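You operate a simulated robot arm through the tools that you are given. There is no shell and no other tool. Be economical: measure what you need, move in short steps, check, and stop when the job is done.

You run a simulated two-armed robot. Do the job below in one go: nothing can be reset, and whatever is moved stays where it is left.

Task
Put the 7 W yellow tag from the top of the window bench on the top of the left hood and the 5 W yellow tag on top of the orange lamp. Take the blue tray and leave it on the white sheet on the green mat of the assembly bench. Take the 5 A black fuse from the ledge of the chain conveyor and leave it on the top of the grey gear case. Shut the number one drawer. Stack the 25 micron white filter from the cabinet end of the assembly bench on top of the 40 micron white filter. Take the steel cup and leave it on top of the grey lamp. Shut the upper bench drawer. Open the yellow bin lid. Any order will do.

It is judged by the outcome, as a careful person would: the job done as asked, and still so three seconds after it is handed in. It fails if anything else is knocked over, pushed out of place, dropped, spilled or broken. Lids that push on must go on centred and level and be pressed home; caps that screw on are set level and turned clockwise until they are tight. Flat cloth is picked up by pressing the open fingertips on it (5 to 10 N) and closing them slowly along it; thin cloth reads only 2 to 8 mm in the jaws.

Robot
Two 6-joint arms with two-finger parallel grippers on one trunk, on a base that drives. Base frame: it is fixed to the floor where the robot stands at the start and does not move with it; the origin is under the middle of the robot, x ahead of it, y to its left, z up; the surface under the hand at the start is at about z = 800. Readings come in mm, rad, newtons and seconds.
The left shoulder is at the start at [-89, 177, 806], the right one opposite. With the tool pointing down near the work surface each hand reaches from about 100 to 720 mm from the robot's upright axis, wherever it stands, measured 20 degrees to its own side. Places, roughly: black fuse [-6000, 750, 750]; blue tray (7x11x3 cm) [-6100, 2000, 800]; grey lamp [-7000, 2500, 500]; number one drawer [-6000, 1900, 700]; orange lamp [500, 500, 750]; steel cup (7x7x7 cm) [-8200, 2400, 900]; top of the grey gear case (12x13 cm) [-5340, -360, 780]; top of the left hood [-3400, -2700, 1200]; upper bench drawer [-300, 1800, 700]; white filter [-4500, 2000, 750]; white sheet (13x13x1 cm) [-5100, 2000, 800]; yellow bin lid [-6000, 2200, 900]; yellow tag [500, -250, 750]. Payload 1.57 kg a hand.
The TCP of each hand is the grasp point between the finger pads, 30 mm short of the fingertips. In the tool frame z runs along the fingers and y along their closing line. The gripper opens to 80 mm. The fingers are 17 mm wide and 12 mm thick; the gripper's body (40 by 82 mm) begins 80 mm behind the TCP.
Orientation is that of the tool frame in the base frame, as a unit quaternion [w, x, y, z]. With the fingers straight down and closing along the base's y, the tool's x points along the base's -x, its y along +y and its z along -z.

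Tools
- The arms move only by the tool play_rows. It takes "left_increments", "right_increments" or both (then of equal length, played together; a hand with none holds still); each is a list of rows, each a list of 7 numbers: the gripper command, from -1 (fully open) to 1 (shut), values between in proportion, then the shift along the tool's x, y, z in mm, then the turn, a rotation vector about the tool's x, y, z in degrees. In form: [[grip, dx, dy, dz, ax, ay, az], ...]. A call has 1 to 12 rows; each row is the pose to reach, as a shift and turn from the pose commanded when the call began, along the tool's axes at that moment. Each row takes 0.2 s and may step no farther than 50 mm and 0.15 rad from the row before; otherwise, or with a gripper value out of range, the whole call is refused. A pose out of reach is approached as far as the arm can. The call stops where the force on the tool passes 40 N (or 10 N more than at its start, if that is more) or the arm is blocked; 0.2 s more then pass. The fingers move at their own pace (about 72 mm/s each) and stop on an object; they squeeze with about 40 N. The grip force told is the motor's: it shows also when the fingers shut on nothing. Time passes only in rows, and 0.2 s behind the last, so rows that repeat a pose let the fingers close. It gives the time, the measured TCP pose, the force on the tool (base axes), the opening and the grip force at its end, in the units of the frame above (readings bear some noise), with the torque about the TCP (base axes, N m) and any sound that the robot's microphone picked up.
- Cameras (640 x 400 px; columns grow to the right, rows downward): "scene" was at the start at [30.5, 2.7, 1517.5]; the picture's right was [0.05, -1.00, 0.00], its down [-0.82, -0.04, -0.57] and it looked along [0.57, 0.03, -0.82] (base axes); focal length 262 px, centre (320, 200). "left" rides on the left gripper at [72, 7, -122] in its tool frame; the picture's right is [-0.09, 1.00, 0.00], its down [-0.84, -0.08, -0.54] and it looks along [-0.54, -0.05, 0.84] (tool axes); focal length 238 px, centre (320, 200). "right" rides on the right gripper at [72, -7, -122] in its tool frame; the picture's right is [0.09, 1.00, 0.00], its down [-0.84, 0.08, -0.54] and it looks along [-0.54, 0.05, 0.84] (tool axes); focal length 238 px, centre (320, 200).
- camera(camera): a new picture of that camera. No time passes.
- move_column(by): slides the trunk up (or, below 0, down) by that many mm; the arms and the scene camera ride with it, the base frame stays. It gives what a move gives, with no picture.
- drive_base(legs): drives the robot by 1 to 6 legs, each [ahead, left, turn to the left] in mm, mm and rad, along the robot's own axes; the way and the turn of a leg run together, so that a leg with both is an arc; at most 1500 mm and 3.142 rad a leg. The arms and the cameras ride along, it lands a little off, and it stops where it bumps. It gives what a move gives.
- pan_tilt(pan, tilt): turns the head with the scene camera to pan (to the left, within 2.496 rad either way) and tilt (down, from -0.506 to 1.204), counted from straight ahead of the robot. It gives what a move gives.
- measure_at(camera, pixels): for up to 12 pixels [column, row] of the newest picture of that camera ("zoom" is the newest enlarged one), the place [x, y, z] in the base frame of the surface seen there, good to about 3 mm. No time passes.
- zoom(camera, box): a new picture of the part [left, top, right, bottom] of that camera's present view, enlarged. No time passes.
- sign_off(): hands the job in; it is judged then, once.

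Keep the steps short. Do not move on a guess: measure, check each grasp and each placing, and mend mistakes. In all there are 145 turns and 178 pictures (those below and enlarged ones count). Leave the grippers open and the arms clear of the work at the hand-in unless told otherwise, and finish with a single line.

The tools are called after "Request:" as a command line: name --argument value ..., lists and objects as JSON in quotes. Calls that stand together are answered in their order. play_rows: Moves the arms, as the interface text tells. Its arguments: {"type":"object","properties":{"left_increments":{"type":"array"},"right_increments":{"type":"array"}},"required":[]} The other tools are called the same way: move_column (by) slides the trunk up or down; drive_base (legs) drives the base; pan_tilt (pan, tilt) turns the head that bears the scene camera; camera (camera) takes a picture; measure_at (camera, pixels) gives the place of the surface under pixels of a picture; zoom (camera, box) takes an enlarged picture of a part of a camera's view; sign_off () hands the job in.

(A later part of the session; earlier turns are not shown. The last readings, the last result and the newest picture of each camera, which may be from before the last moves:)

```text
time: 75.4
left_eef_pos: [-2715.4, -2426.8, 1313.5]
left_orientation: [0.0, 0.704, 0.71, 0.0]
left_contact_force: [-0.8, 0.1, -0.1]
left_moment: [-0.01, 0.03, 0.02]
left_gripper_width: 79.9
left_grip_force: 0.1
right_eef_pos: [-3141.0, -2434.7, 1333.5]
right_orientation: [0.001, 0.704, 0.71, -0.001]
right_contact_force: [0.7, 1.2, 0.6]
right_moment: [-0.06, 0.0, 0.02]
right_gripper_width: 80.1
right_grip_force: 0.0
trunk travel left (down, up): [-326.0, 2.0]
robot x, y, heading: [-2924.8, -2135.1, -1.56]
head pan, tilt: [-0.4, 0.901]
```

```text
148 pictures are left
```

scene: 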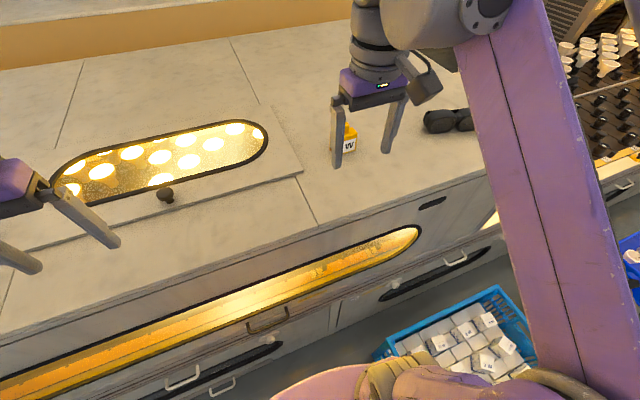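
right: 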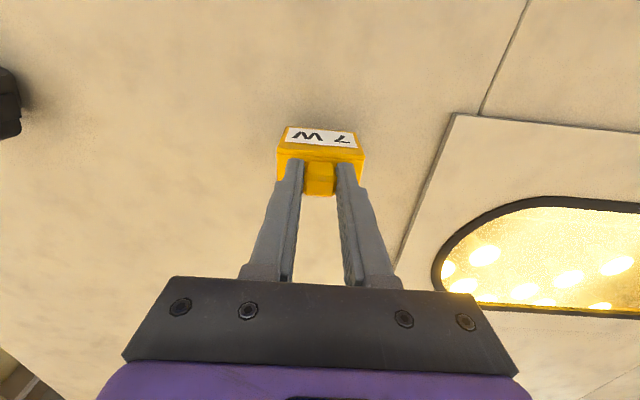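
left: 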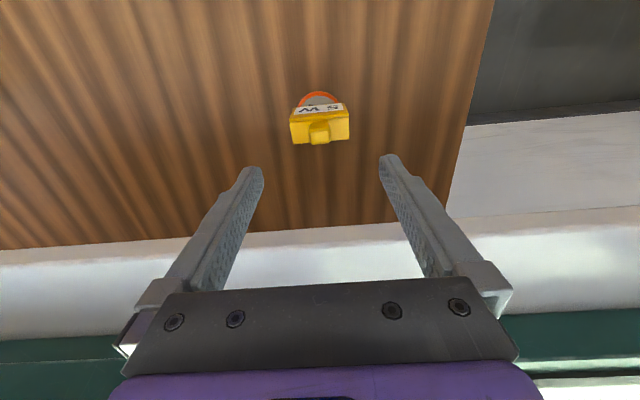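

The tag stands on the hood. I'll back off, lower the trunk again, and survey toward the conveyor.

Request:
drive_base --legs '[[-650, 0, 0]]'

Request:
move_column --by -76

Request:
pan_tilt --pan -1.9 --tilt 0.35

Request:
camera --camera "scene"

```text
time: 79.1
left_eef_pos: [-2721.4, -1771.9, 1313.8]
left_orientation: [0.0, 0.706, 0.708, 0.001]
left_contact_force: [-1.3, -0.2, 0.0]
left_moment: [-0.03, 0.03, 0.0]
left_gripper_width: 80.0
left_grip_force: 0.0
right_eef_pos: [-3147.8, -1777.1, 1334.2]
right_orientation: [0.0, 0.706, 0.708, -0.001]
right_contact_force: [0.6, 1.3, -0.4]
right_moment: [0.02, -0.02, 0.01]
right_gripper_width: 79.9
right_grip_force: 0.1
trunk travel left (down, up): [-326.0, 2.0]
robot x, y, heading: [-2933.1, -1479.7, -1.57]
head pan, tilt: [-0.4, 0.901]
```

```text
time: 80.2
left_eef_pos: [-2722.9, -1770.2, 1237.8]
left_orientation: [0.0, 0.706, 0.708, 0.0]
left_contact_force: [-0.1, -0.2, 0.6]
left_moment: [-0.02, 0.0, 0.0]
left_gripper_width: 80.0
left_grip_force: 0.0
right_eef_pos: [-3147.8, -1777.1, 1256.6]
right_orientation: [0.0, 0.706, 0.708, 0.0]
right_contact_force: [0.4, -0.6, 0.3]
right_moment: [-0.02, -0.03, -0.01]
right_gripper_width: 79.9
right_grip_force: 0.0
trunk travel left (down, up): [-250.0, 78.0]
robot x, y, heading: [-2928.6, -1475.5, -1.568]
head pan, tilt: [-0.4, 0.901]
```

```text
time: 81.8
left_eef_pos: [-2722.7, -1770.6, 1238.8]
left_orientation: [0.0, 0.706, 0.709, -0.001]
left_contact_force: [0.2, -0.2, -0.1]
left_moment: [-0.01, 0.02, -0.01]
left_gripper_width: 80.1
left_grip_force: 0.1
right_eef_pos: [-3146.7, -1777.0, 1257.4]
right_orientation: [0.001, 0.706, 0.709, 0.0]
right_contact_force: [0.9, 0.4, 0.1]
right_moment: [-0.02, 0.0, 0.01]
right_gripper_width: 80.2
right_grip_force: 0.1
trunk travel left (down, up): [-250.0, 78.0]
robot x, y, heading: [-2931.8, -1479.1, -1.564]
head pan, tilt: [-1.901, 0.351]
```

```text
147 pictures are left
```

scene: 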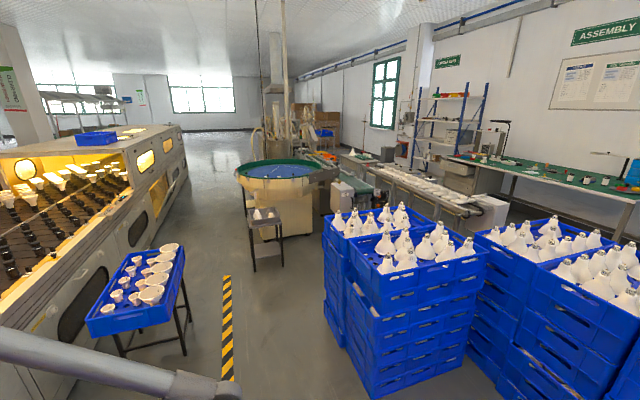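

I can see the conveyor, the bowl feeder, and crates in between. Measuring these for a path.

Request:
measure_at --camera "scene" --pixels '[[375, 395], [465, 362], [328, 310], [352, 230], [287, 262], [255, 270], [190, 350], [115, 355], [490, 215], [345, 205], [400, 190], [560, 180]]'

Request:
zoom --camera "scene" --box '[230, 100, 520, 281]'

Request:
measure_at --camera "zoom" --pixels '[[90, 160], [200, 200], [245, 180], [275, 220], [590, 245], [470, 230], [330, 130], [560, 210], [250, 100], [380, 165], [480, 150], [320, 190]]'

```text
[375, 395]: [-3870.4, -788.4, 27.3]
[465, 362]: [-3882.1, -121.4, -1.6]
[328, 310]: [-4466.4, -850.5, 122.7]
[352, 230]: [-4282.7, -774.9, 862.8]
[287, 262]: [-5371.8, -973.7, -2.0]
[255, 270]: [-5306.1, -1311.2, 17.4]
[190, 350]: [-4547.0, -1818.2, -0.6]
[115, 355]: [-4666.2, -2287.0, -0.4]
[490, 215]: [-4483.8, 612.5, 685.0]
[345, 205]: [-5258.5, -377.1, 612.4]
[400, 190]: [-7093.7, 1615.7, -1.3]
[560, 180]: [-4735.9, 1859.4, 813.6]
```

```text
2.21 times, centred on (375, 190) of scene
```

zoom: 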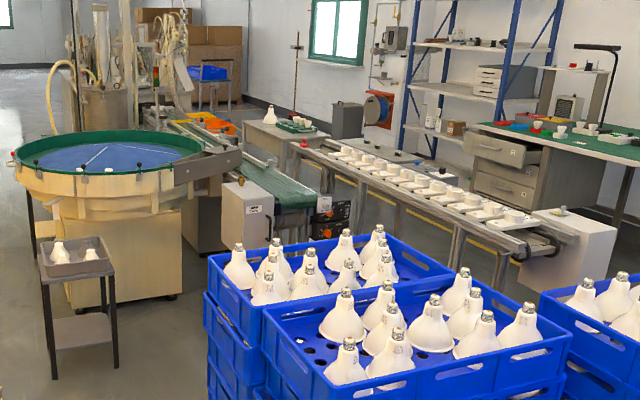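

```text
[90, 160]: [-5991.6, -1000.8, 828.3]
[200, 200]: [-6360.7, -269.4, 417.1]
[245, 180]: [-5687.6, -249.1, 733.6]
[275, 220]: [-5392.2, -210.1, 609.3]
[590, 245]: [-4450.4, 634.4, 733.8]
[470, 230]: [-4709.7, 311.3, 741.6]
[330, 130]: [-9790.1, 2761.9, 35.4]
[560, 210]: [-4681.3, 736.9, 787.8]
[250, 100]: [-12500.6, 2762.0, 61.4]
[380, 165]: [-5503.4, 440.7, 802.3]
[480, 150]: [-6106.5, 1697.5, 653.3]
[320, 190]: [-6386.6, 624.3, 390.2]
```

The conveyor runs along x at y≈310–740, with the aisle beyond it. I'll look further around for a north passage.

Request:
pan_tilt --pan -2.49 --tilt 0.45

Request:
camera --camera "scene"

Request:
measure_at --camera "scene" --pixels '[[250, 350], [350, 380], [400, 370], [450, 300], [480, 280], [520, 300], [560, 260], [600, 300], [420, 220], [360, 200], [300, 220], [620, 380]]'

```text
time: 82.8
left_eef_pos: [-2722.0, -1771.6, 1238.4]
left_orientation: [0.0, 0.706, 0.708, 0.0]
left_contact_force: [-0.1, -0.2, 0.3]
left_moment: [-0.02, -0.01, -0.02]
left_gripper_width: 80.3
left_grip_force: 0.1
right_eef_pos: [-3148.3, -1777.0, 1257.2]
right_orientation: [0.0, 0.706, 0.708, 0.0]
right_contact_force: [-0.1, -0.4, -1.8]
right_moment: [-0.03, 0.01, 0.0]
right_gripper_width: 80.1
right_grip_force: 0.0
trunk travel left (down, up): [-250.0, 78.0]
robot x, y, heading: [-2931.5, -1474.2, -1.565]
head pan, tilt: [-2.491, 0.45]
```

```text
145 pictures are left
```

scene: 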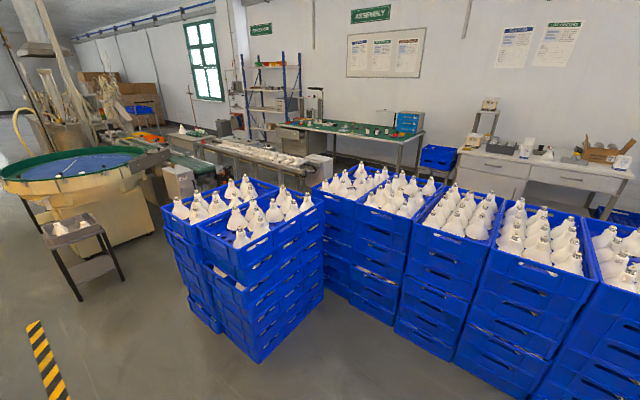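

```text
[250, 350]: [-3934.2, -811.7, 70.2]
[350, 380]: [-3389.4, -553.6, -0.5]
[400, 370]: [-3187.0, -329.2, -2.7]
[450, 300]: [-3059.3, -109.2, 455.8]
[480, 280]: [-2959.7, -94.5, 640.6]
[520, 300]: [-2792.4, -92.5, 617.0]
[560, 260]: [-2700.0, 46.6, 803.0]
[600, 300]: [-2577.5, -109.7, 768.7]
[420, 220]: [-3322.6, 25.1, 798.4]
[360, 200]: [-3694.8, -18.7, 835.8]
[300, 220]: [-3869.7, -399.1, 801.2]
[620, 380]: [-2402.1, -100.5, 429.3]
```

A wall of crates blocks x -1785 to -3870, so I'll go around the east end. I'll do the upper bench drawer first, then work west along the aisle and take the fuse last.

Request:
drive_base --legs '[[0, 0, 3.135], [0, -1500, 0], [0, -480, 0], [1500, 0, 0], [850, 0, 0], [0, -550, 0]]'

Request:
pan_tilt --pan 0.0 --tilt 0.7

Request:
camera --camera "scene"

```text
time: 123.8
left_eef_pos: [-607.3, 1193.3, 1238.5]
left_orientation: [0.0, 0.713, -0.701, 0.0]
left_contact_force: [-0.5, 0.3, 0.8]
left_moment: [-0.03, -0.03, 0.0]
left_gripper_width: 79.9
left_grip_force: 0.2
right_eef_pos: [-181.5, 1204.6, 1256.9]
right_orientation: [0.0, 0.713, -0.701, -0.001]
right_contact_force: [0.0, -1.0, 1.0]
right_moment: [0.0, 0.0, -0.01]
right_gripper_width: 80.1
right_grip_force: 0.0
trunk travel left (down, up): [-250.0, 78.0]
robot x, y, heading: [-401.2, 899.3, 1.583]
head pan, tilt: [-2.491, 0.45]
```

```text
time: 126.1
left_eef_pos: [-609.5, 1192.7, 1236.8]
left_orientation: [-0.001, 0.713, -0.701, 0.0]
left_contact_force: [-0.1, 0.4, -0.3]
left_moment: [-0.01, 0.0, 0.01]
left_gripper_width: 79.9
left_grip_force: 0.2
right_eef_pos: [-183.2, 1203.4, 1257.8]
right_orientation: [0.0, 0.713, -0.701, 0.0]
right_contact_force: [0.4, -1.1, -0.3]
right_moment: [0.03, 0.0, 0.01]
right_gripper_width: 80.0
right_grip_force: 0.1
trunk travel left (down, up): [-250.0, 78.0]
robot x, y, heading: [-396.0, 898.4, 1.588]
head pan, tilt: [0.0, 0.7]
```

```text
144 pictures are left
```

scene: 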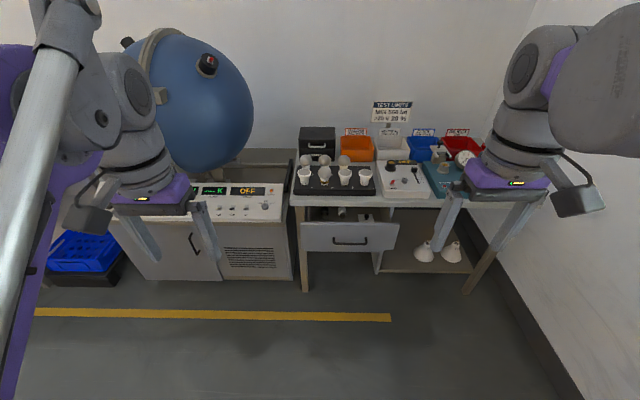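

The upper bench drawer is pulled out. Measuring its front.

Request:
measure_at --camera "scene" --pixels '[[310, 235], [390, 235], [350, 228], [350, 240], [350, 248], [320, 215], [300, 203], [375, 190], [345, 222], [395, 225], [450, 198], [302, 250]]'

Request:
zoom --camera "scene" --box '[270, 140, 450, 270]'

```text
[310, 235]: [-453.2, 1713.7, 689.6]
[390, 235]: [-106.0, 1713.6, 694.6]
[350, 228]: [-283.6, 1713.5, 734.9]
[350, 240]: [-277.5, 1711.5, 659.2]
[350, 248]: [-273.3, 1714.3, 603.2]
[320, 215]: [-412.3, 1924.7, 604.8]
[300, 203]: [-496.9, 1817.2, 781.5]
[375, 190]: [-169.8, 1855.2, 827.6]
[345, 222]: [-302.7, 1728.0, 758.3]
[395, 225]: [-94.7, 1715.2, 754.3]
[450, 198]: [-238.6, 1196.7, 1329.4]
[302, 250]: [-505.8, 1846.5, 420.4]
```

```text
3.08 times, centred on (360, 205) of scene
```

zoom: 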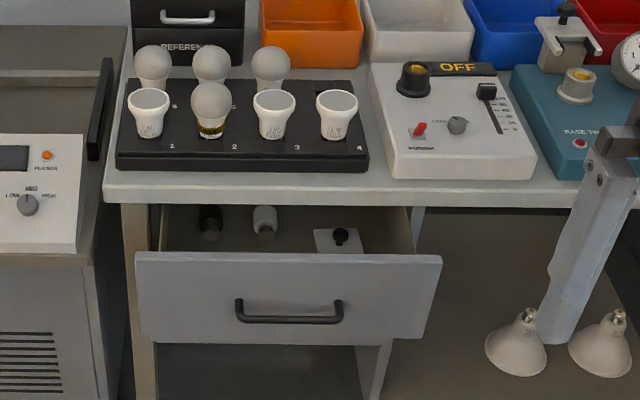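

The drawer front is at y≈1714 and the bench edge at y≈1817. I'll drive 300 mm closer, then lower the closed right gripper in front of the panel above the handle.

Request:
drive_base --legs '[[300, 0, 0]]'

Request:
play_rows --right_increments '[[0, 0, 10, 48, 0, 0, 0], [1, -5, 20, 96, 0, 0, 0], [1, -10, 30, 144, 0, 0, 0], [1, -20, 40, 190, 0, 0, 0], [1, -30, 50, 236, 0, 0, 0], [1, -40, 60, 282, 0, 0, 0], [1, -50, 70, 328, 0, 0, 0], [1, -60, 80, 374, 0, 0, 0], [1, -80, 85, 415, 0, 0, 0], [1, -100, 85, 455, 0, 0, 0], [1, -120, 85, 490, 0, 0, 0], [1, -130, 85, 520, 0, 0, 0]]'

Request:
camera --camera "scene"

```text
time: 128.1
left_eef_pos: [-612.7, 1483.9, 1237.6]
left_orientation: [0.0, 0.713, -0.701, 0.0]
left_contact_force: [0.4, 0.5, -1.1]
left_moment: [-0.02, 0.03, 0.01]
left_gripper_width: 80.0
left_grip_force: 0.1
right_eef_pos: [-187.3, 1493.8, 1257.9]
right_orientation: [0.0, 0.714, -0.7, 0.0]
right_contact_force: [0.2, 1.3, -0.4]
right_moment: [-0.02, -0.01, 0.0]
right_gripper_width: 80.0
right_grip_force: 0.1
trunk travel left (down, up): [-250.0, 78.0]
robot x, y, heading: [-404.9, 1192.1, 1.588]
head pan, tilt: [0.0, 0.7]
```

```text
time: 130.7
left_eef_pos: [-612.9, 1484.3, 1238.3]
left_orientation: [0.0, 0.713, -0.701, 0.0]
left_contact_force: [0.3, -0.3, -0.2]
left_moment: [-0.02, 0.01, -0.01]
left_gripper_width: 79.9
left_grip_force: 0.2
right_eef_pos: [-275.5, 1623.2, 736.7]
right_orientation: [-0.001, 0.713, -0.701, 0.0]
right_contact_force: [0.2, -0.4, -0.1]
right_moment: [-0.03, 0.03, 0.0]
right_gripper_width: 0.0
right_grip_force: 20.9
trunk travel left (down, up): [-250.0, 78.0]
robot x, y, heading: [-398.7, 1190.2, 1.588]
head pan, tilt: [0.0, 0.7]
```

```text
142 pictures are left
```

scene: 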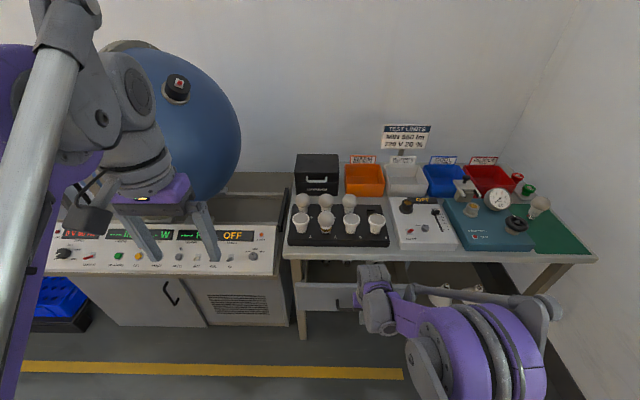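

Clear in front of the panel. I'll raise 12 mm and push forward in steps.

Request:
play_rows --right_increments '[[1, -30, 0, -12, 0, 0, 0], [1, -60, 0, -12, 0, 0, 0], [1, -80, 0, -12, 0, 0, 0], [1, -100, 0, -12, 0, 0, 0], [1, -120, 0, -12, 0, 0, 0], [1, -140, 0, -12, 0, 0, 0], [1, -155, 0, -12, 0, 0, 0], [1, -170, 0, -12, 0, 0, 0], [1, -180, 0, -12, 0, 0, 0], [1, -190, 0, -12, 0, 0, 0]]'

Request:
camera --camera "scene"

```text
time: 132.9
left_eef_pos: [-611.6, 1482.2, 1238.4]
left_orientation: [0.0, 0.713, -0.701, -0.002]
left_contact_force: [0.4, -0.2, 0.3]
left_moment: [-0.02, 0.0, 0.01]
left_gripper_width: 79.9
left_grip_force: 0.1
right_eef_pos: [-278.4, 1807.3, 747.9]
right_orientation: [0.004, 0.713, -0.702, 0.004]
right_contact_force: [0.1, -17.3, 6.5]
right_moment: [0.95, -0.1, -0.28]
right_gripper_width: 0.0
right_grip_force: 21.7
trunk travel left (down, up): [-250.0, 78.0]
robot x, y, heading: [-403.0, 1189.5, 1.589]
head pan, tilt: [0.0, 0.7]
stopped in row 10 (right hand): the force on the tool passed its limit at 47 N (the readings are from after the stop); the commanded pose is now the measured one
```

```text
141 pictures are left
```

scene: 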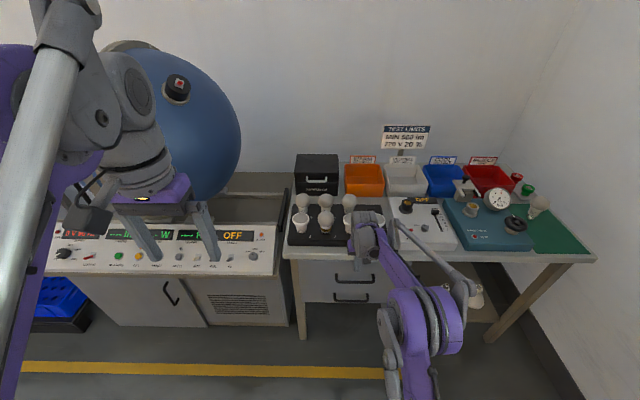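

Both drawer fronts look flush. I'll retreat and check.

Request:
play_rows --right_increments '[[1, 40, 0, 0, 0, 0, 0], [1, 90, 0, 0, 0, 0, 0], [1, 140, 0, -20, 0, 0, 0], [1, 170, -10, -60, 0, 0, 0], [1, 190, -20, -100, 0, 0, 0], [1, 210, -30, -140, 0, 0, 0], [1, 230, -40, -180, 0, 0, 0], [0, 250, -50, -225, 0, 0, 0], [-1, 270, -50, -270, 0, 0, 0], [-1, 290, -50, -315, 0, 0, 0], [-1, 310, -50, -360, 0, 0, 0]]'

Request:
camera --camera "scene"

Request:
measure_at --camera "scene" --pixels '[[320, 270], [375, 270], [320, 290], [375, 292], [305, 310], [340, 255]]'

```text
refused: row 3 steps farther than a row can; nothing moved
```

```text
140 pictures are left
```

scene: 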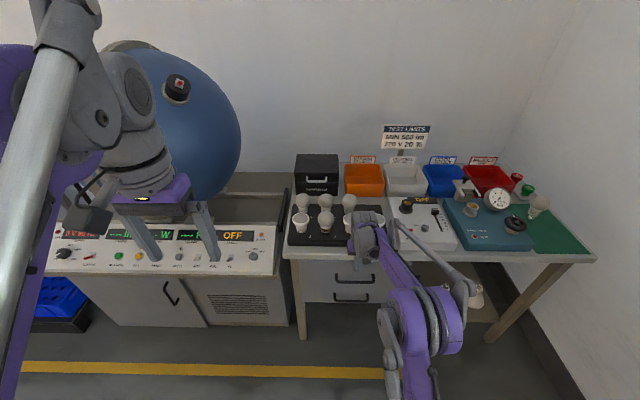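

```text
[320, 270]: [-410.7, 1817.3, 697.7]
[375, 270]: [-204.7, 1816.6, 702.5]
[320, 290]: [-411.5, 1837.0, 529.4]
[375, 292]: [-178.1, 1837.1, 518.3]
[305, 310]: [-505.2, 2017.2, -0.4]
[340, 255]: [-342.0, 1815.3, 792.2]
```

The upper front is at y 1817 and the lower at 1837, so it is not fully home: the fingers met the bench edge. I'll back off and tilt the fingers forward to push beneath the bench lip.

Request:
play_rows --right_increments '[[1, 40, 0, 0, 0, 0, 0], [1, 80, 0, 0, 0, -8, 0], [1, 110, 0, 0, 0, -16, 0], [1, 130, 0, 0, 0, -24, 0], [1, 140, 0, 5, 0, -32, 0], [1, 140, 0, 10, 0, -40, 0], [1, 140, 0, 15, 0, -48, 0], [1, 140, 0, 20, 0, -54, 0], [1, 140, 0, 28, 0, -60, 0], [1, 140, 0, 28, 0, -60, 0]]'

Request:
camera --camera "scene"

Request:
camera --camera "right"

```text
time: 135.1
left_eef_pos: [-614.2, 1483.5, 1238.1]
left_orientation: [0.0, 0.713, -0.701, 0.0]
left_contact_force: [-0.1, 0.5, -0.4]
left_moment: [0.0, 0.01, 0.0]
left_gripper_width: 80.0
left_grip_force: 0.1
right_eef_pos: [-279.3, 1695.9, 746.7]
right_orientation: [-0.347, 0.62, -0.609, -0.353]
right_contact_force: [0.7, 0.5, 0.0]
right_moment: [0.02, 0.02, 0.01]
right_gripper_width: 0.2
right_grip_force: 21.4
right hand out of reach, approached as far as the arm can: row 8, 9, 10
trunk travel left (down, up): [-250.0, 78.0]
robot x, y, heading: [-402.2, 1190.7, 1.59]
head pan, tilt: [0.0, 0.7]
```

```text
139 pictures are left
```

scene: 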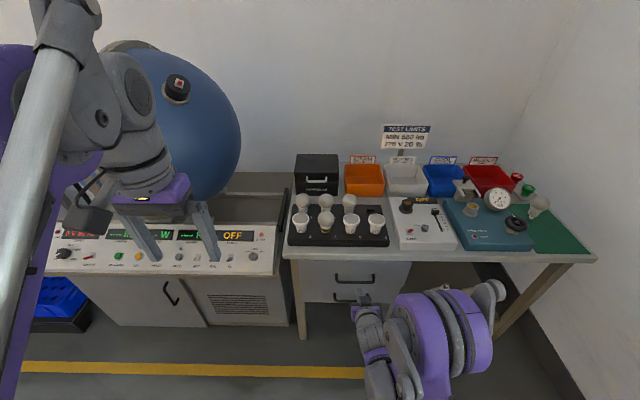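

```text
138 pictures are left
```

right: 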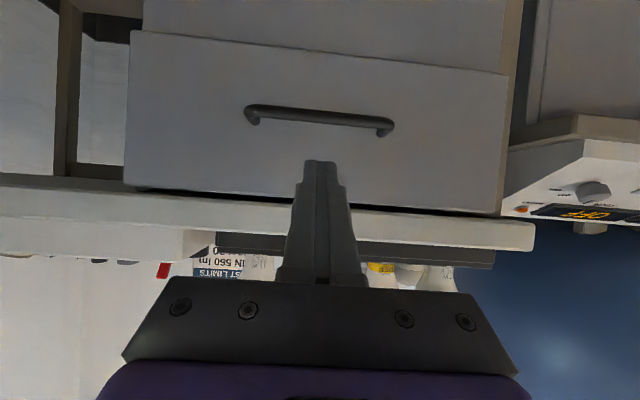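

Fingers are tilted 60° with the tip at about z 731. I'll lower the trunk 25 mm and push straight ahead.

Request:
move_column --by -25

Request:
play_rows --right_increments '[[1, -20, 0, 34.6, 0, 0, 0], [1, -35, 0, 60.6, 0, 0, 0], [1, -45, 0, 78, 0, 0, 0], [1, -50, 0, 86.6, 0, 0, 0], [1, -53, 0, 91.8, 0, 0, 0], [1, -56, 0, 97, 0, 0, 0], [1, -59, 0, 102, 0, 0, 0], [1, -62, 0, 107.4, 0, 0, 0], [1, -65, 0, 112.6, 0, 0, 0]]'

Request:
measure_at --camera "scene" --pixels '[[320, 270], [395, 270]]'

```text
time: 135.8
left_eef_pos: [-613.4, 1484.2, 1213.1]
left_orientation: [0.0, 0.714, -0.7, 0.0]
left_contact_force: [-0.1, 0.0, 0.0]
left_moment: [-0.04, 0.0, -0.02]
left_gripper_width: 80.0
left_grip_force: 0.0
right_eef_pos: [-279.2, 1699.3, 723.6]
right_orientation: [-0.348, 0.618, -0.61, -0.353]
right_contact_force: [0.3, 0.3, 0.0]
right_moment: [0.0, 0.0, -0.02]
right_gripper_width: 0.0
right_grip_force: 21.6
trunk travel left (down, up): [-225.0, 103.0]
robot x, y, heading: [-403.6, 1188.8, 1.592]
head pan, tilt: [0.0, 0.7]
```

```text
time: 137.4
left_eef_pos: [-613.6, 1481.3, 1212.2]
left_orientation: [0.0, 0.713, -0.701, 0.0]
left_contact_force: [0.5, 1.3, 0.3]
left_moment: [0.0, 0.01, 0.02]
left_gripper_width: 79.9
left_grip_force: 0.1
right_eef_pos: [-279.9, 1808.1, 721.5]
right_orientation: [-0.345, 0.62, -0.611, -0.35]
right_contact_force: [0.2, -21.3, 6.8]
right_moment: [0.0, 0.03, -0.07]
right_gripper_width: 0.0
right_grip_force: 21.1
trunk travel left (down, up): [-225.0, 103.0]
robot x, y, heading: [-402.8, 1186.9, 1.587]
head pan, tilt: [0.0, 0.7]
stopped in row 7 (right hand): the force on the tool passed its limit at 49 N (the readings are from after the stop); the commanded pose is now the measured one
```

```text
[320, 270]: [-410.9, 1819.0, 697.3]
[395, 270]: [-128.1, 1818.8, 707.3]
```

Stopped against a hard end with the tip at about y 1835. I'll retreat straight back, then untilt and raise.

Request:
play_rows --right_increments '[[1, 22, 0, -38, 0, 0, 0], [1, 44, 0, -76, 0, 0, 0], [1, 60, 0, -104, 0, 8, 0], [1, 60, 0, -104, 0, 16, 0], [1, 60, 0, -104, 0, 24, 0], [1, 60, 0, -104, 0, 32, 0], [1, 60, 0, -104, 0, 40, 0], [1, 60, 0, -104, 0, 48, 0], [1, 60, 0, -104, 0, 54, 0], [1, 60, 0, -104, 0, 60, 0]]'

Request:
camera --camera "scene"

Request:
measure_at --camera "scene" --pixels '[[320, 270], [395, 270], [330, 262], [320, 290]]'

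```text
time: 139.6
left_eef_pos: [-613.4, 1484.4, 1213.2]
left_orientation: [-0.001, 0.713, -0.701, -0.001]
left_contact_force: [-0.4, 0.2, 0.4]
left_moment: [0.01, -0.01, 0.01]
left_gripper_width: 79.7
left_grip_force: 0.0
right_eef_pos: [-278.3, 1689.9, 720.7]
right_orientation: [0.007, 0.712, -0.702, 0.008]
right_contact_force: [-1.0, -0.6, 0.0]
right_moment: [0.03, -0.01, 0.03]
right_gripper_width: 0.4
right_grip_force: 21.6
trunk travel left (down, up): [-225.0, 103.0]
robot x, y, heading: [-402.7, 1190.3, 1.59]
head pan, tilt: [0.0, 0.7]
```

```text
137 pictures are left
```

scene: 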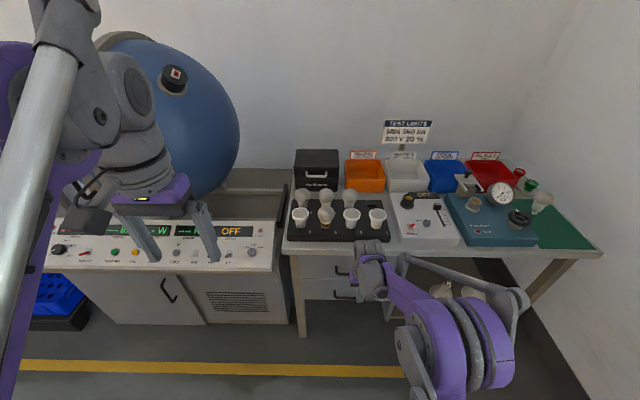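

```text
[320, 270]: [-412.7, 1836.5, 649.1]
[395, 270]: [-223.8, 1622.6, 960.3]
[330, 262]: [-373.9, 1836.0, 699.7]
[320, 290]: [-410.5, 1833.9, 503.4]
```

The upper drawer is flush at 1836. I'll raise the right arm while backing it off, then move west to the assembly bench's near end.

Request:
play_rows --right_increments '[[1, 40, 0, 0, 0, 0, 0], [1, 80, 0, -25, 0, 0, 0], [1, 100, 0, -70, 0, 0, 0], [1, 120, -10, -112, 0, 0, 0], [1, 130, -20, -155, 0, 0, 0], [1, 140, -30, -200, 0, 0, 0], [1, 150, -40, -245, 0, 0, 0], [0, 160, -50, -290, 0, 0, 0], [-1, 170, -60, -335, 0, 0, 0], [-1, 180, -70, -380, 0, 0, 0], [-1, 190, -80, -420, 0, 0, 0], [-1, 200, -80, -460, 0, 0, 0]]'

Request:
drive_base --legs '[[-100, 0, -0.018], [0, 1500, 0], [0, 1500, 0], [0, 1100, 0]]'

Request:
camera --camera "scene"

```text
time: 142.2
left_eef_pos: [-611.9, 1482.9, 1212.5]
left_orientation: [0.0, 0.714, -0.7, 0.001]
left_contact_force: [-0.5, 0.1, -0.6]
left_moment: [-0.02, 0.01, -0.01]
left_gripper_width: 80.2
left_grip_force: 0.0
right_eef_pos: [-193.5, 1501.9, 1187.1]
right_orientation: [0.007, 0.712, -0.702, 0.007]
right_contact_force: [-0.5, 0.5, -0.6]
right_moment: [-0.03, -0.02, -0.02]
right_gripper_width: 79.9
right_grip_force: 0.0
trunk travel left (down, up): [-225.0, 103.0]
robot x, y, heading: [-404.4, 1189.8, 1.585]
head pan, tilt: [0.0, 0.7]
```

```text
time: 176.0
left_eef_pos: [-4477.2, 1351.6, 1214.4]
left_orientation: [0.002, 0.713, -0.701, -0.001]
left_contact_force: [-0.2, 0.4, 0.3]
left_moment: [0.01, 0.0, -0.05]
left_gripper_width: 79.7
left_grip_force: 0.1
right_eef_pos: [-4056.8, 1370.8, 1184.2]
right_orientation: [0.009, 0.711, -0.703, 0.005]
right_contact_force: [-0.6, -0.3, 0.0]
right_moment: [0.0, 0.01, 0.0]
right_gripper_width: 79.9
right_grip_force: 0.1
trunk travel left (down, up): [-225.0, 103.0]
robot x, y, heading: [-4273.5, 1055.6, 1.581]
head pan, tilt: [0.0, 0.7]
stopped in leg 4: the robot was blocked; the commanded pose is now the measured one
```

```text
136 pictures are left
```

scene: 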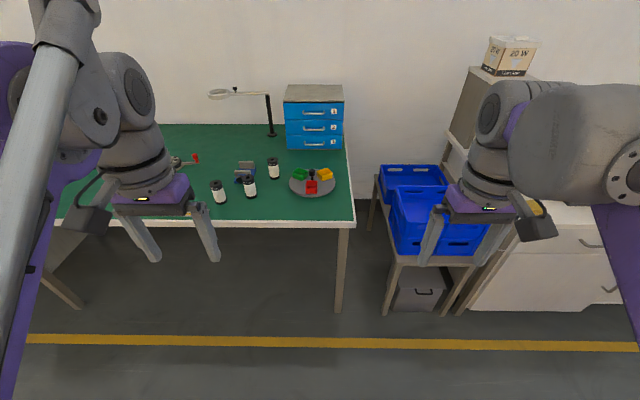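

The drive stopped, probably at the conveyor's end box behind me. I'll look back down to check, and read the filters.

Request:
zoom --camera "scene" --box '[190, 140, 350, 240]'

Request:
pan_tilt --pan 2.2 --tilt 0.7

Request:
camera --camera "scene"

```text
4.00 times, centred on (270, 190) of scene
```

zoom: 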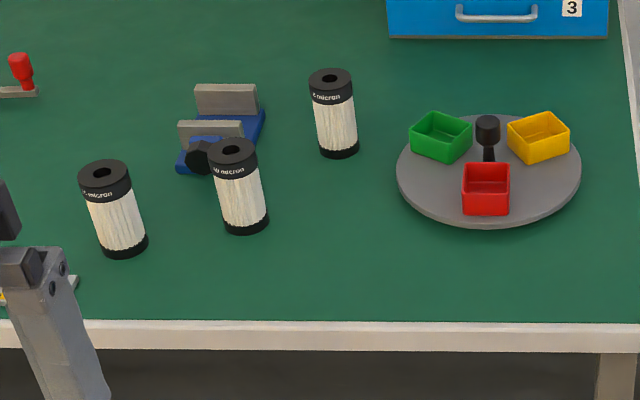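

```text
time: 178.1
left_eef_pos: [-4475.8, 1353.3, 1214.9]
left_orientation: [0.002, 0.712, -0.702, -0.002]
left_contact_force: [0.0, 0.5, 0.1]
left_moment: [0.0, -0.01, 0.01]
left_gripper_width: 79.9
left_grip_force: 0.0
right_eef_pos: [-4055.2, 1369.9, 1184.1]
right_orientation: [0.01, 0.711, -0.703, 0.004]
right_contact_force: [0.2, -0.5, 0.3]
right_moment: [-0.02, 0.01, -0.03]
right_gripper_width: 79.9
right_grip_force: 0.0
trunk travel left (down, up): [-225.0, 103.0]
robot x, y, heading: [-4273.3, 1061.8, 1.581]
head pan, tilt: [2.201, 0.7]
```

```text
134 pictures are left
```

scene: 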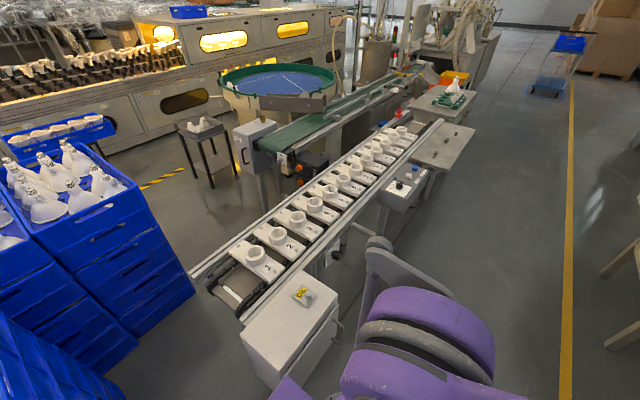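

Request:
measure_at --camera "scene" --pixels '[[335, 300], [240, 330], [300, 280], [330, 330], [275, 370], [195, 295], [205, 280], [440, 120], [475, 130], [415, 165], [430, 150], [250, 145]]'

Request:
zoom --camera "scene" --box '[220, 60, 500, 235]'

```text
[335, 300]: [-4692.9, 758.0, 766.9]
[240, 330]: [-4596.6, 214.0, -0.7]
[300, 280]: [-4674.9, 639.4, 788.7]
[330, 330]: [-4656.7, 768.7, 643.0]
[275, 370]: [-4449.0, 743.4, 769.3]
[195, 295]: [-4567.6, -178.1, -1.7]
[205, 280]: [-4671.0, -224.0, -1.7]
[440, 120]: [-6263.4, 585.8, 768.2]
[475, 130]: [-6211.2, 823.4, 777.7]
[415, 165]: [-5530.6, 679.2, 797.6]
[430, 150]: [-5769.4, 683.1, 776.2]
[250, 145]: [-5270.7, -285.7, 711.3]
```

```text
2.29 times, centred on (360, 148) of scene
```

zoom: 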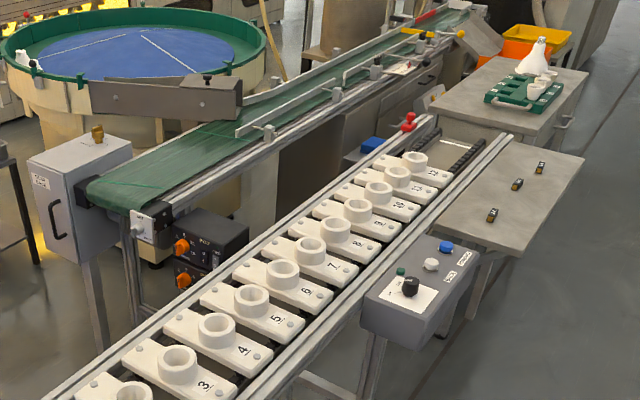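

The conveyor box is fixed and spans to y≈768. I'll move forward away from it, then left to face the filters.

Request:
drive_base --legs '[[220, 0, -0.01], [0, 130, 0]]'

Request:
pan_tilt --pan 0.0 --tilt 0.7

Request:
camera --camera "scene"

Request:
zoom --camera "scene" --box '[210, 130, 370, 230]'

```text
time: 181.1
left_eef_pos: [-4609.5, 1572.8, 1212.5]
left_orientation: [0.0, 0.708, -0.706, 0.0]
left_contact_force: [0.6, 0.5, -0.1]
left_moment: [-0.02, 0.03, 0.02]
left_gripper_width: 80.1
left_grip_force: 0.0
right_eef_pos: [-4190.8, 1585.1, 1185.5]
right_orientation: [-0.007, -0.707, 0.707, -0.007]
right_contact_force: [0.4, -0.2, 0.0]
right_moment: [0.0, 0.0, -0.01]
right_gripper_width: 80.0
right_grip_force: 0.0
trunk travel left (down, up): [-225.0, 103.0]
robot x, y, heading: [-4403.0, 1275.7, 1.573]
head pan, tilt: [2.201, 0.7]
```

```text
time: 183.2
left_eef_pos: [-4609.9, 1572.8, 1212.8]
left_orientation: [0.001, 0.708, -0.706, 0.0]
left_contact_force: [0.0, -0.1, -0.6]
left_moment: [-0.01, -0.06, 0.01]
left_gripper_width: 80.0
left_grip_force: 0.1
right_eef_pos: [-4190.2, 1585.4, 1186.3]
right_orientation: [-0.007, -0.707, 0.708, -0.007]
right_contact_force: [0.2, -0.1, -0.3]
right_moment: [0.02, 0.01, -0.01]
right_gripper_width: 80.0
right_grip_force: 0.2
trunk travel left (down, up): [-225.0, 103.0]
robot x, y, heading: [-4399.8, 1275.6, 1.572]
head pan, tilt: [0.0, 0.7]
```

```text
132 pictures are left
```

scene: 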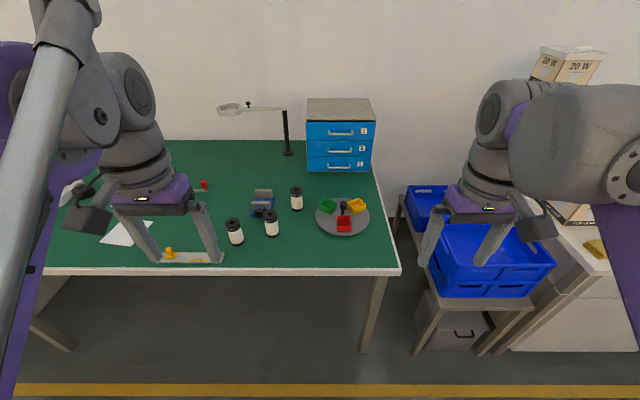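

```text
4.00 times, centred on (290, 180) of scene
```

zoom: 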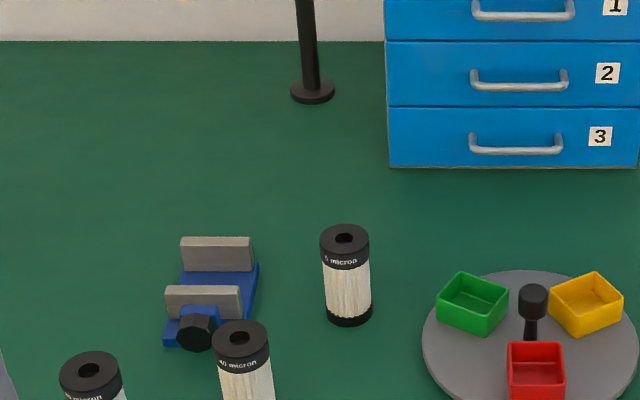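

Request:
zoom --camera "scene" --box '[220, 180, 308, 235]'

Request:
measure_at --camera "scene" --pixels '[[296, 190], [296, 206], [270, 215], [272, 232], [233, 222], [236, 240], [344, 200], [262, 212], [280, 265], [320, 225]]'

Request:
zoom --camera "left" --box '[0, 0, 640, 400]'

```text
7.27 times, centred on (264, 208) of scene
```

zoom: 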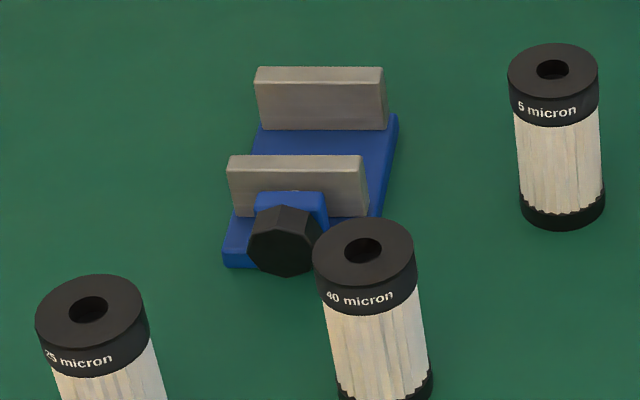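

```text
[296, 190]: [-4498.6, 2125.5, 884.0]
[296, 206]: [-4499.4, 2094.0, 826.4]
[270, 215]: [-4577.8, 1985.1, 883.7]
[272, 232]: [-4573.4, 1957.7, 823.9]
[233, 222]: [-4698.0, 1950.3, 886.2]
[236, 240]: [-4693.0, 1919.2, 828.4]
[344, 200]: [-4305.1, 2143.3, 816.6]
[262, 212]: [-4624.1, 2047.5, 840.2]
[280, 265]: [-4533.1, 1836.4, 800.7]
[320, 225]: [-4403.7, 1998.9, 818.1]
```

```text
1.00 times, centred on (320, 200) of left (not enlarged: the box is as wide or as high as the picture)
```

zoom: 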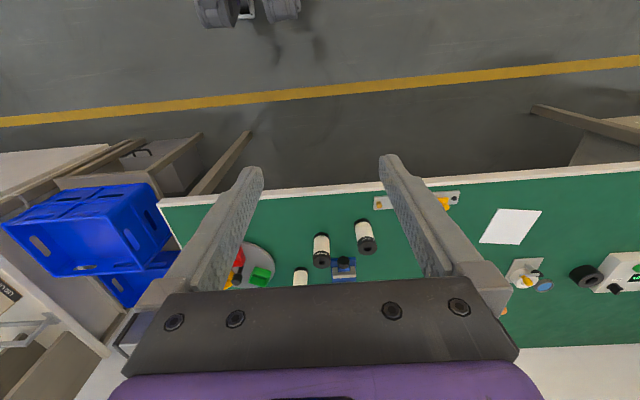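

The 25 micron is at (-4698,1950) and the 40 micron at (-4578,1985), both 85 mm tall. I'll drive a bit closer and bring the left hand above the 25.

Request:
drive_base --legs '[[150, 80, 0]]'

Request:
play_rows --left_increments '[[-1, -40, 2, 20, 0, 0, 0], [-1, -80, 4, 40, 0, 0, 0], [-1, -120, 6, 60, 0, 0, 0], [-1, -160, 7, 85, 0, 0, 0], [-1, -195, 8, 115, 0, 0, 0], [-1, -215, 8, 155, 0, 0, 0], [-1, -228, 8, 200, 0, 0, 0], [-1, -228, 8, 200, 0, 0, 0]]'

Request:
camera --camera "left"

```text
time: 184.7
left_eef_pos: [-4689.5, 1722.8, 1213.3]
left_orientation: [0.0, 0.708, -0.706, 0.0]
left_contact_force: [0.2, -0.1, 0.9]
left_moment: [-0.04, -0.01, 0.01]
left_gripper_width: 80.0
left_grip_force: 0.0
right_eef_pos: [-4269.0, 1735.1, 1183.9]
right_orientation: [0.007, 0.707, -0.707, 0.007]
right_contact_force: [-0.2, 0.1, -0.1]
right_moment: [0.01, -0.03, 0.02]
right_gripper_width: 79.9
right_grip_force: 0.1
trunk travel left (down, up): [-225.0, 103.0]
robot x, y, heading: [-4482.1, 1425.4, 1.573]
head pan, tilt: [0.0, 0.7]
```

```text
time: 186.5
left_eef_pos: [-4697.1, 1951.5, 1013.8]
left_orientation: [0.0, 0.708, -0.707, 0.0]
left_contact_force: [-0.4, -0.3, 0.3]
left_moment: [0.0, -0.01, 0.01]
left_gripper_width: 80.1
left_grip_force: 0.1
right_eef_pos: [-4269.0, 1734.0, 1184.8]
right_orientation: [-0.007, -0.707, 0.707, -0.007]
right_contact_force: [0.5, 1.0, 0.6]
right_moment: [0.04, 0.01, 0.02]
right_gripper_width: 79.9
right_grip_force: 0.1
trunk travel left (down, up): [-225.0, 103.0]
robot x, y, heading: [-4485.5, 1425.3, 1.574]
head pan, tilt: [0.0, 0.7]
```

```text
128 pictures are left
```

left: 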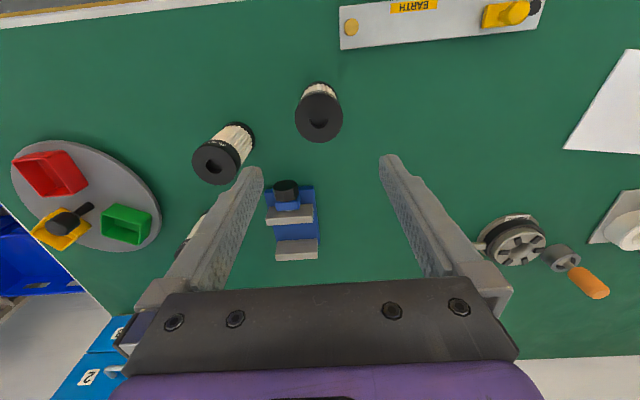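

Request:
measure_at --camera "left" --pixels '[[298, 115], [341, 115], [319, 102], [319, 138], [195, 160], [237, 163], [215, 145], [213, 182], [281, 195], [290, 185]]'

```text
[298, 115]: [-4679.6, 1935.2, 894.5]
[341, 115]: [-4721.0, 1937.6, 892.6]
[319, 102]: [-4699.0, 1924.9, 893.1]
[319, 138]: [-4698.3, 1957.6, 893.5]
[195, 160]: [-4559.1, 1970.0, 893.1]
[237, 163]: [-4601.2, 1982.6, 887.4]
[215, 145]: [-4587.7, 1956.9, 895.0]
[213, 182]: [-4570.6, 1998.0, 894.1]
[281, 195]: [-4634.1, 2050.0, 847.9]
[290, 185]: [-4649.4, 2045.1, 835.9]
```

The 25's centre is (-4700,1942), top z 893. I'll descend to z 862 and grasp.

Request:
play_rows --left_increments '[[-1, 9, 3, 40, 0, 0, 0], [-1, 9, 3, 85, 0, 0, 0], [-1, 9, 3, 125, 0, 0, 0], [-1, 9, 3, 152, 0, 0, 0], [-1, 9, 3, 152, 0, 0, 0], [0.2, 9, 3, 152, 0, 0, 0], [0.6, 9, 3, 152, 0, 0, 0], [1, 9, 3, 152, 0, 0, 0], [1, 9, 3, 152, 0, 0, 0]]'

Request:
camera --camera "left"

```text
time: 188.5
left_eef_pos: [-4703.5, 1941.6, 860.3]
left_orientation: [0.001, 0.708, -0.706, 0.0]
left_contact_force: [-0.1, -0.1, -0.1]
left_moment: [0.01, -0.03, -0.02]
left_gripper_width: 46.3
left_grip_force: 40.1
right_eef_pos: [-4270.7, 1735.6, 1186.1]
right_orientation: [0.007, 0.707, -0.707, 0.008]
right_contact_force: [-0.4, 0.1, -0.3]
right_moment: [0.01, 0.01, 0.0]
right_gripper_width: 79.8
right_grip_force: 0.0
trunk travel left (down, up): [-225.0, 103.0]
robot x, y, heading: [-4480.0, 1431.0, 1.575]
head pan, tilt: [0.0, 0.7]
```

```text
127 pictures are left
```

left: 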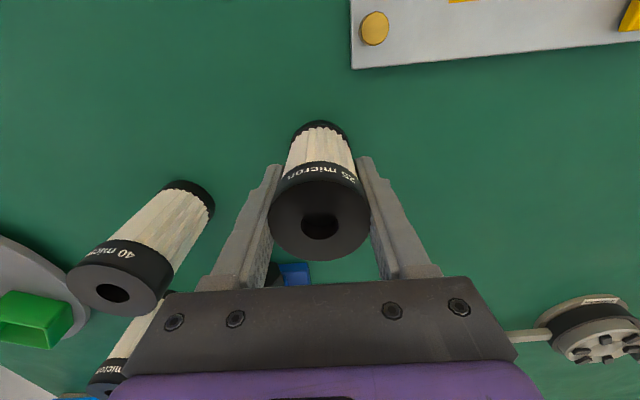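

Gripped (46.3 mm, 40 N), and the label reads 25 micron. I'll measure both caps relative to the TCP.

Request:
measure_at --camera "left" --pixels '[[270, 215], [367, 215], [318, 185], [318, 258], [70, 275], [155, 290], [118, 268], [110, 313]]'

```text
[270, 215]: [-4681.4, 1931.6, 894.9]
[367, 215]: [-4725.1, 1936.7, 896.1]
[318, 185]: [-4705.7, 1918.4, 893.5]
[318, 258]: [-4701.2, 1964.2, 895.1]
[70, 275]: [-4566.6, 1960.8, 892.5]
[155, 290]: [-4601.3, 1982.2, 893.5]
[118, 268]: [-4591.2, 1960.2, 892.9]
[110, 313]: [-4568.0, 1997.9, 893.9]
```

I'll lift 118 mm and move above the 40's centre (-4580,1978).

Request:
play_rows --left_increments '[[1, 0, 0, -40, 0, 0, 0], [1, 0, 0, -80, 0, 0, 0], [1, 0, 0, -118, 0, 0, 0], [1, -8, -30, -118, 0, 0, 0], [1, -17, -60, -118, 0, 0, 0], [1, -26, -90, -118, 0, 0, 0], [1, -36, -123, -118, 0, 0, 0], [1, -36, -123, -118, 0, 0, 0]]'

Request:
camera --camera "left"

Request:
zoom --camera "scene" --box '[200, 160, 360, 260]'

```text
time: 190.3
left_eef_pos: [-4576.8, 1976.2, 981.9]
left_orientation: [0.0, 0.708, -0.706, 0.0]
left_contact_force: [-0.3, -0.5, 0.2]
left_moment: [0.01, -0.04, -0.01]
left_gripper_width: 46.3
left_grip_force: 40.1
right_eef_pos: [-4269.2, 1734.5, 1185.5]
right_orientation: [0.007, 0.707, -0.707, 0.007]
right_contact_force: [-0.4, 0.1, -0.3]
right_moment: [0.01, -0.04, -0.04]
right_gripper_width: 80.0
right_grip_force: 0.0
trunk travel left (down, up): [-225.0, 103.0]
robot x, y, heading: [-4483.4, 1425.5, 1.571]
head pan, tilt: [0.0, 0.7]
```

```text
126 pictures are left
```

left: 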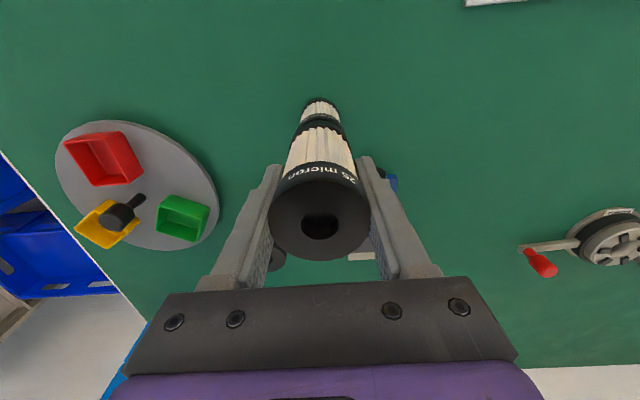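

```text
4.00 times, centred on (280, 210) of scene
```

zoom: 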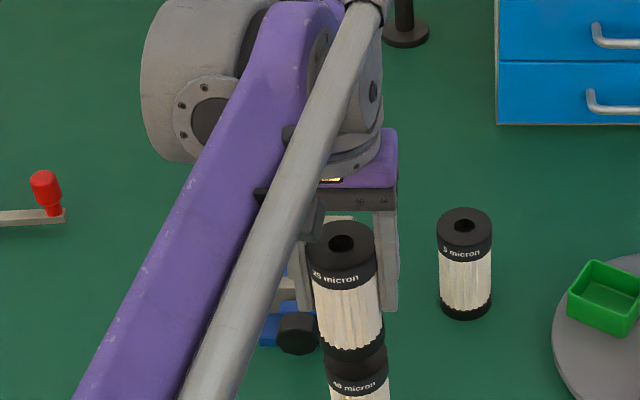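

The alignment looks close. I'll measure the interface from the scene zoom to check it.

Request:
zoom --camera "scene" --box '[260, 220, 324, 260]'

Request:
measure_at --camera "zoom" --pixels '[[205, 170], [360, 160], [290, 190], [225, 300], [370, 290], [300, 310]]'

Request:
zoom --camera "left" --box '[256, 80, 384, 160]'

```text
10.00 times, centred on (292, 240) of scene
```

zoom: 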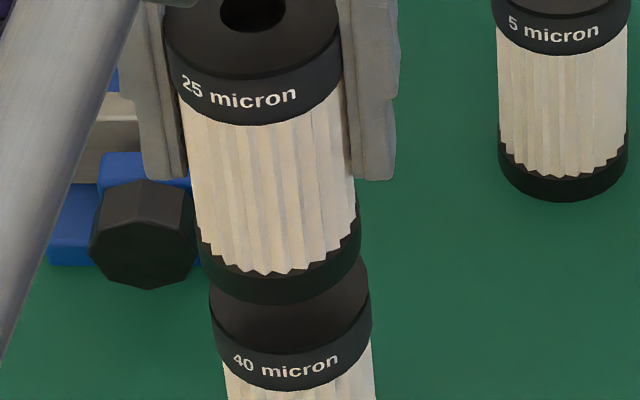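

```text
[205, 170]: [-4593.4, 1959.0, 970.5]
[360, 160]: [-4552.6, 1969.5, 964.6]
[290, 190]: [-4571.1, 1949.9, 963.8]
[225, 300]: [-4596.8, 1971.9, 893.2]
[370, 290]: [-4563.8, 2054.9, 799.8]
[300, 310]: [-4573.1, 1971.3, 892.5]
```

```text
5.00 times, centred on (320, 120) of left
```

zoom: 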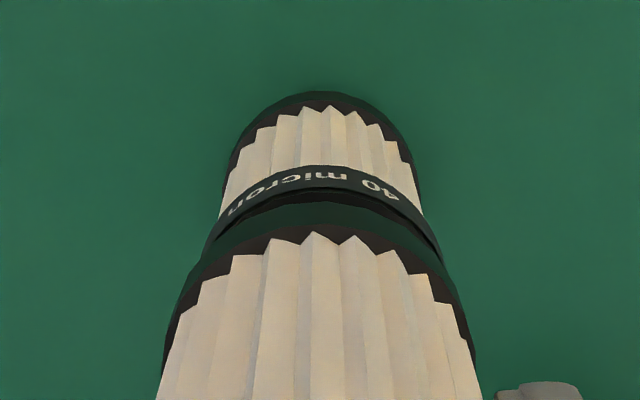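

Aligned within about 1–2 mm. I'll nudge 2 mm ahead and lower to contact (~29 mm).

Request:
play_rows --left_increments '[[1, -2, 1, 12, 0, 0, 0], [1, -2, 1, 22, 0, 0, 0], [1, -2, 1, 26, 0, 0, 0], [1, -2, 1, 28, 0, 0, 0], [1, -2, 1, 29, 0, 0, 0], [1, -2, 1, 30, 0, 0, 0], [1, -2, 1, 31, 0, 0, 0]]'

Request:
zoom --camera "scene" --box '[240, 200, 336, 260]'

```text
time: 191.5
left_eef_pos: [-4578.7, 1977.9, 953.4]
left_orientation: [0.0, 0.707, -0.707, 0.0]
left_contact_force: [1.3, 0.9, 22.5]
left_moment: [-0.14, -0.14, -0.01]
left_gripper_width: 46.4
left_grip_force: 39.9
right_eef_pos: [-4268.8, 1733.8, 1185.7]
right_orientation: [-0.007, -0.707, 0.707, -0.006]
right_contact_force: [0.2, 0.7, 0.7]
right_moment: [0.02, 0.02, -0.03]
right_gripper_width: 79.8
right_grip_force: 0.0
trunk travel left (down, up): [-225.0, 103.0]
robot x, y, heading: [-4482.5, 1427.3, 1.572]
head pan, tilt: [0.0, 0.7]
stopped in row 6 (left hand): the force on the tool passed its limit at 43 N (the readings are from after the stop); the commanded pose is now the measured one
```

```text
6.67 times, centred on (288, 230) of scene
```

zoom: 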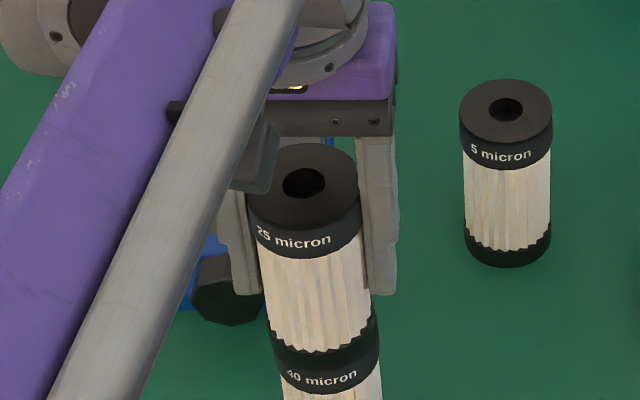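

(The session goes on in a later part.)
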